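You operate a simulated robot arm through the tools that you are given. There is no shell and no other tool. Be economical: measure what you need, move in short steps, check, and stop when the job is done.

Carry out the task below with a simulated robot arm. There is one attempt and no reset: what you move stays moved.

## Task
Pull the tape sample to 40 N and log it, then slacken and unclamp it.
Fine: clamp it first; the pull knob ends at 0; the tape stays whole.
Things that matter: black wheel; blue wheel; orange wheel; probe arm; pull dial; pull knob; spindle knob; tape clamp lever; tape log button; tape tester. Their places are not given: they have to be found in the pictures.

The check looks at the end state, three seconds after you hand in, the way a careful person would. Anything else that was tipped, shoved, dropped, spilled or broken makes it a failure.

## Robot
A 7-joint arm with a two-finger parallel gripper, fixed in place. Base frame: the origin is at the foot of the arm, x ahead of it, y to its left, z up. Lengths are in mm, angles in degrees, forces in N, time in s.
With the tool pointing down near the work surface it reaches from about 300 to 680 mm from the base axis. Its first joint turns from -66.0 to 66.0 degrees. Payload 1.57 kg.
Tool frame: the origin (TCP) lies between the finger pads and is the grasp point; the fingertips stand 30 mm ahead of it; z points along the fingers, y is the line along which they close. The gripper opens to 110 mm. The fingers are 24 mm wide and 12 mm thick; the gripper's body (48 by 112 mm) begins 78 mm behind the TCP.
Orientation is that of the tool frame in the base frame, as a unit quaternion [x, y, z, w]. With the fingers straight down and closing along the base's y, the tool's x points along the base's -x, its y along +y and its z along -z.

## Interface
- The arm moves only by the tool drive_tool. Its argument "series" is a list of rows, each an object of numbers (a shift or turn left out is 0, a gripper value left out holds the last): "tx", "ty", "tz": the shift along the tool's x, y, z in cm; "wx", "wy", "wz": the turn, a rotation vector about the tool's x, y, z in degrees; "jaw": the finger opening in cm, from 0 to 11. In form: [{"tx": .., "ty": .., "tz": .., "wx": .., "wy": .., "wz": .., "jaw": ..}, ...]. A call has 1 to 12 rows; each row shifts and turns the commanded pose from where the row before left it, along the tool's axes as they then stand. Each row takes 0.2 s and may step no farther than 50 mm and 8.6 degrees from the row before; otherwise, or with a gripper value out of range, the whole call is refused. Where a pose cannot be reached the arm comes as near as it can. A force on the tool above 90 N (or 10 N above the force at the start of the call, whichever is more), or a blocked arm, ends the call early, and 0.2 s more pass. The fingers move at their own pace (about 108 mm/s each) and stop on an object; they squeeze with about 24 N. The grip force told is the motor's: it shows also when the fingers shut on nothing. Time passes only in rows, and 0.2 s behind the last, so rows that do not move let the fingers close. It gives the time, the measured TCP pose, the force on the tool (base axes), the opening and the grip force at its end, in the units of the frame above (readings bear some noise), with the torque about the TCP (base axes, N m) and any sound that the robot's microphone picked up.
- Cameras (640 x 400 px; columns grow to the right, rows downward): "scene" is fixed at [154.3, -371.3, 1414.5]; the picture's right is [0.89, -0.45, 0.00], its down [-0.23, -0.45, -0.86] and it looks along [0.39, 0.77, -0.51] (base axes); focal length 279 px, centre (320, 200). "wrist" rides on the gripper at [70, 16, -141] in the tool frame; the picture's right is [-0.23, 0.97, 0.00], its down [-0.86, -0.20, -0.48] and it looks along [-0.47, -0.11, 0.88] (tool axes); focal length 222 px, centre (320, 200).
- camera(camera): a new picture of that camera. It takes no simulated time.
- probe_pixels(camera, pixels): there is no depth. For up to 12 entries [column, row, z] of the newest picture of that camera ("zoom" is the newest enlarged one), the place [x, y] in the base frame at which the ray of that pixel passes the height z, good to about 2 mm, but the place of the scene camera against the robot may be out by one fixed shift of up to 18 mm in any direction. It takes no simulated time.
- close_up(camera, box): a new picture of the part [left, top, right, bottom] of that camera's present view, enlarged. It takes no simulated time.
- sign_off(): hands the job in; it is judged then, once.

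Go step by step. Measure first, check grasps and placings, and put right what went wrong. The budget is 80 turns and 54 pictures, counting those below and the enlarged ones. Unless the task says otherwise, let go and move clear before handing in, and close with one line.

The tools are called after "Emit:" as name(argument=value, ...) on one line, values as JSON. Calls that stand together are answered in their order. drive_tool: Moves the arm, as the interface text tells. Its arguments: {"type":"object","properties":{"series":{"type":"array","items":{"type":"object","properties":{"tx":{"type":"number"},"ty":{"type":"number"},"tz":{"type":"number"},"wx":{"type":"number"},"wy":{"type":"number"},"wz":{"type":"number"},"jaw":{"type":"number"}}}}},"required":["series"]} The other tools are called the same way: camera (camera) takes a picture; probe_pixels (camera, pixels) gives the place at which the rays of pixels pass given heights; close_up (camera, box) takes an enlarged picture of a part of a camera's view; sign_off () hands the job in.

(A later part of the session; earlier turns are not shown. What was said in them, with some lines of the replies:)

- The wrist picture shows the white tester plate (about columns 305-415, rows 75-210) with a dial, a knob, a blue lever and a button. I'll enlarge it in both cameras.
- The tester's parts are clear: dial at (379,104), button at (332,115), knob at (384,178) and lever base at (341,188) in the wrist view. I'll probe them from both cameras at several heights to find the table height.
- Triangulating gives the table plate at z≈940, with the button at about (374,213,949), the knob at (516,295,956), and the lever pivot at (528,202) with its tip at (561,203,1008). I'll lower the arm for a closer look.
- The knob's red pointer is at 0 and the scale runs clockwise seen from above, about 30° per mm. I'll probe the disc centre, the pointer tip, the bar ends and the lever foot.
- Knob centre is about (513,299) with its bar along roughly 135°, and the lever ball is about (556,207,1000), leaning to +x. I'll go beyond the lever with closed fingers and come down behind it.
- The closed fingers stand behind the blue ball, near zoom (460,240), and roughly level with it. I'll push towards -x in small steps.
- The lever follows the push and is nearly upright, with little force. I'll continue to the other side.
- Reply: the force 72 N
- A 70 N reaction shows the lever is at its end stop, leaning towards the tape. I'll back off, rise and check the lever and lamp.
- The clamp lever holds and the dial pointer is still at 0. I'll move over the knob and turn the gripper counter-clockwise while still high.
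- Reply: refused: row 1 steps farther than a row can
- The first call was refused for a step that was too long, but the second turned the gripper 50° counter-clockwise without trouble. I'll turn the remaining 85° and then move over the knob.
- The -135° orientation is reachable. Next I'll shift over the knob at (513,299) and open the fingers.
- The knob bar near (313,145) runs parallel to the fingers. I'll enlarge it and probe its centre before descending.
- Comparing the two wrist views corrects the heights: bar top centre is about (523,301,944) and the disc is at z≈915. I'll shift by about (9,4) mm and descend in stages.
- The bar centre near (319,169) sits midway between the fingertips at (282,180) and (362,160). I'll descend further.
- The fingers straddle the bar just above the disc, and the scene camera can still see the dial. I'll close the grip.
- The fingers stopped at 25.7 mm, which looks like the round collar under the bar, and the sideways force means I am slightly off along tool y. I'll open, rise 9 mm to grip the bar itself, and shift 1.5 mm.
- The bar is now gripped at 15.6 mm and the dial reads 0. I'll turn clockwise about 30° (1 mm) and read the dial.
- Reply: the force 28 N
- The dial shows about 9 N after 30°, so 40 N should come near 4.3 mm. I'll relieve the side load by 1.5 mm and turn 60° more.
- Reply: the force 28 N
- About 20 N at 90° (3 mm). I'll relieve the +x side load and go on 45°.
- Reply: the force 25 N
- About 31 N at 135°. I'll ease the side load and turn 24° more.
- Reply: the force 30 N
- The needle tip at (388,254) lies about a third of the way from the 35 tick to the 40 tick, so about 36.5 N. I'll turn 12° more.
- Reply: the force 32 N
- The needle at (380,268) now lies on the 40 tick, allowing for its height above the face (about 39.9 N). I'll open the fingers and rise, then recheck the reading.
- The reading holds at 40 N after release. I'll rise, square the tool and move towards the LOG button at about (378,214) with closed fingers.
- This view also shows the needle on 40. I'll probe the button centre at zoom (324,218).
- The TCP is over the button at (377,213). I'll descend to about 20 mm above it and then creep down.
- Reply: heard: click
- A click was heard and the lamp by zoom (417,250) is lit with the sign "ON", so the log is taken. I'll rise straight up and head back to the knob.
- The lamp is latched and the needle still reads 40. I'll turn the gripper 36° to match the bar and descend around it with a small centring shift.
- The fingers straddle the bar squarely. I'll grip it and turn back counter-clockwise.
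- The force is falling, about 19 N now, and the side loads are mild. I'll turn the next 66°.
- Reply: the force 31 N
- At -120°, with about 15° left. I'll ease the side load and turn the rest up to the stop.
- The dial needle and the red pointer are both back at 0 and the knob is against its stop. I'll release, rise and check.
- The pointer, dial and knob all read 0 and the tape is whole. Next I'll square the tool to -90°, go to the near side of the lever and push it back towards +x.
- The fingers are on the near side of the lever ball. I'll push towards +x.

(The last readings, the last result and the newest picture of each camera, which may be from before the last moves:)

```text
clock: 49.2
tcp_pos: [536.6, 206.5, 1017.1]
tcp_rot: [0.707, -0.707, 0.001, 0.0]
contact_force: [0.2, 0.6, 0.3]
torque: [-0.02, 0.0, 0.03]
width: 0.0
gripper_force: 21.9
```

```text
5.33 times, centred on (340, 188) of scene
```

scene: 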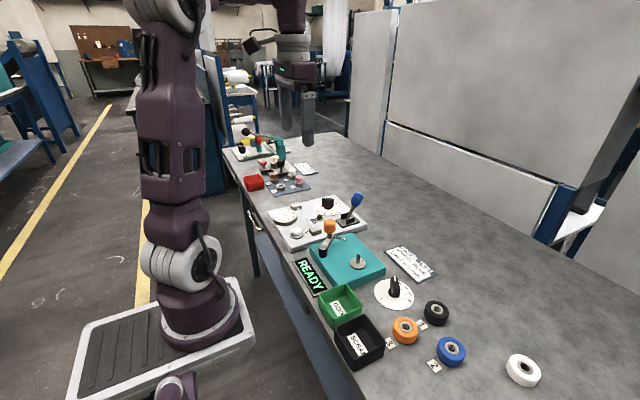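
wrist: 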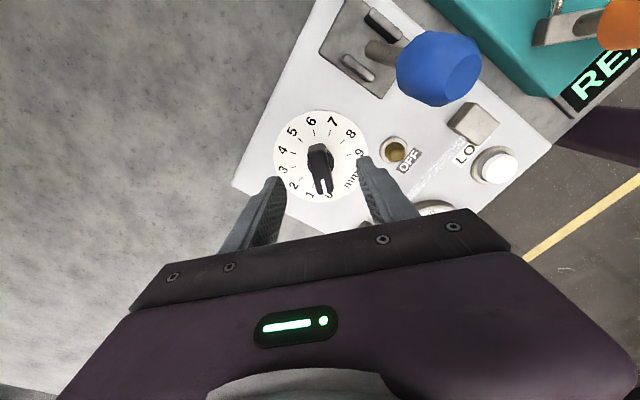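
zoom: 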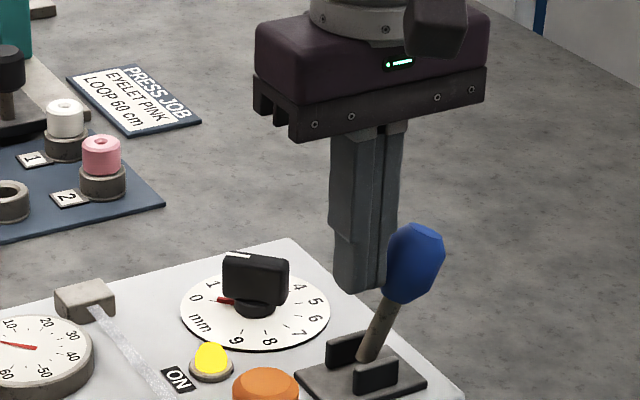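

The lever is back where it stood at the start (ball at zoom (414,262)), with no load on the tool. I'll back off, rise clear and check everything.

Emit:
drive_tool(series=[{"ty": 1.5}, {"tz": -4}, {"tz": -4}, {"tz": -4}, {"tz": -4}, {}, {}])

Emit:
close_up(camera="scene", box=[260, 170, 380, 245])

Emit:
camera(camera="scene")

```text
clock: 50.8
tcp_pos: [519.3, 208.0, 1175.8]
tcp_rot: [0.708, -0.707, 0.0, 0.0]
contact_force: [0.7, 0.0, 0.4]
torque: [0.03, -0.01, -0.04]
width: 0.0
gripper_force: 21.6
```

```text
5.33 times, centred on (320, 208) of scene
```

zoom: 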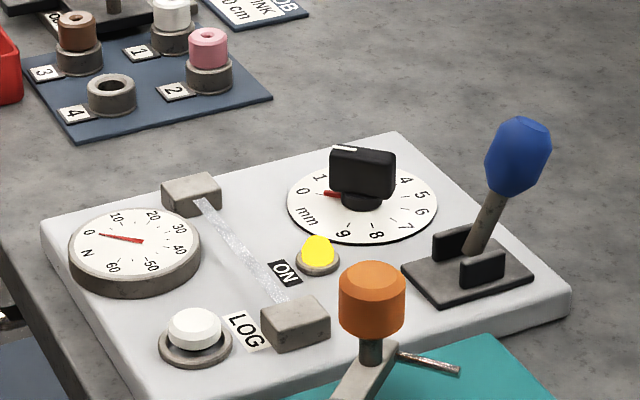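

```text
9 pictures are left
```

scene: 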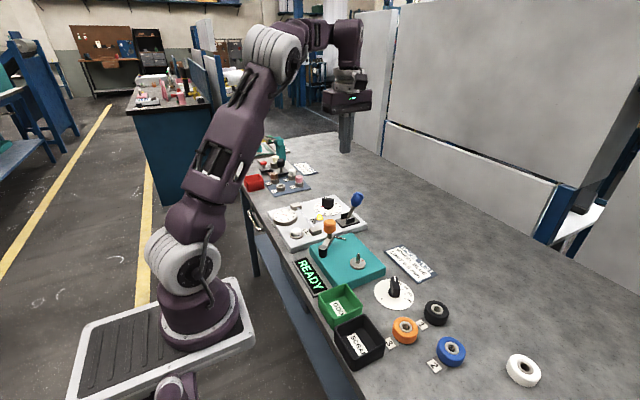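

All checks out: the lever is back at its starting lean, the pull knob and dial read 0, the log lamp is lit, the tape is whole and nothing else has moved. The arm is clear, so I'll hand in.

Emit:
sign_off()

```text
The job is handed in.
```

I clamped the tape sample, pulled it to 40 N (dial read about 39.9 N), and logged it: the button clicked and the lamp came on. I then slackened it to 0 and unclamped it, with the tape still whole.
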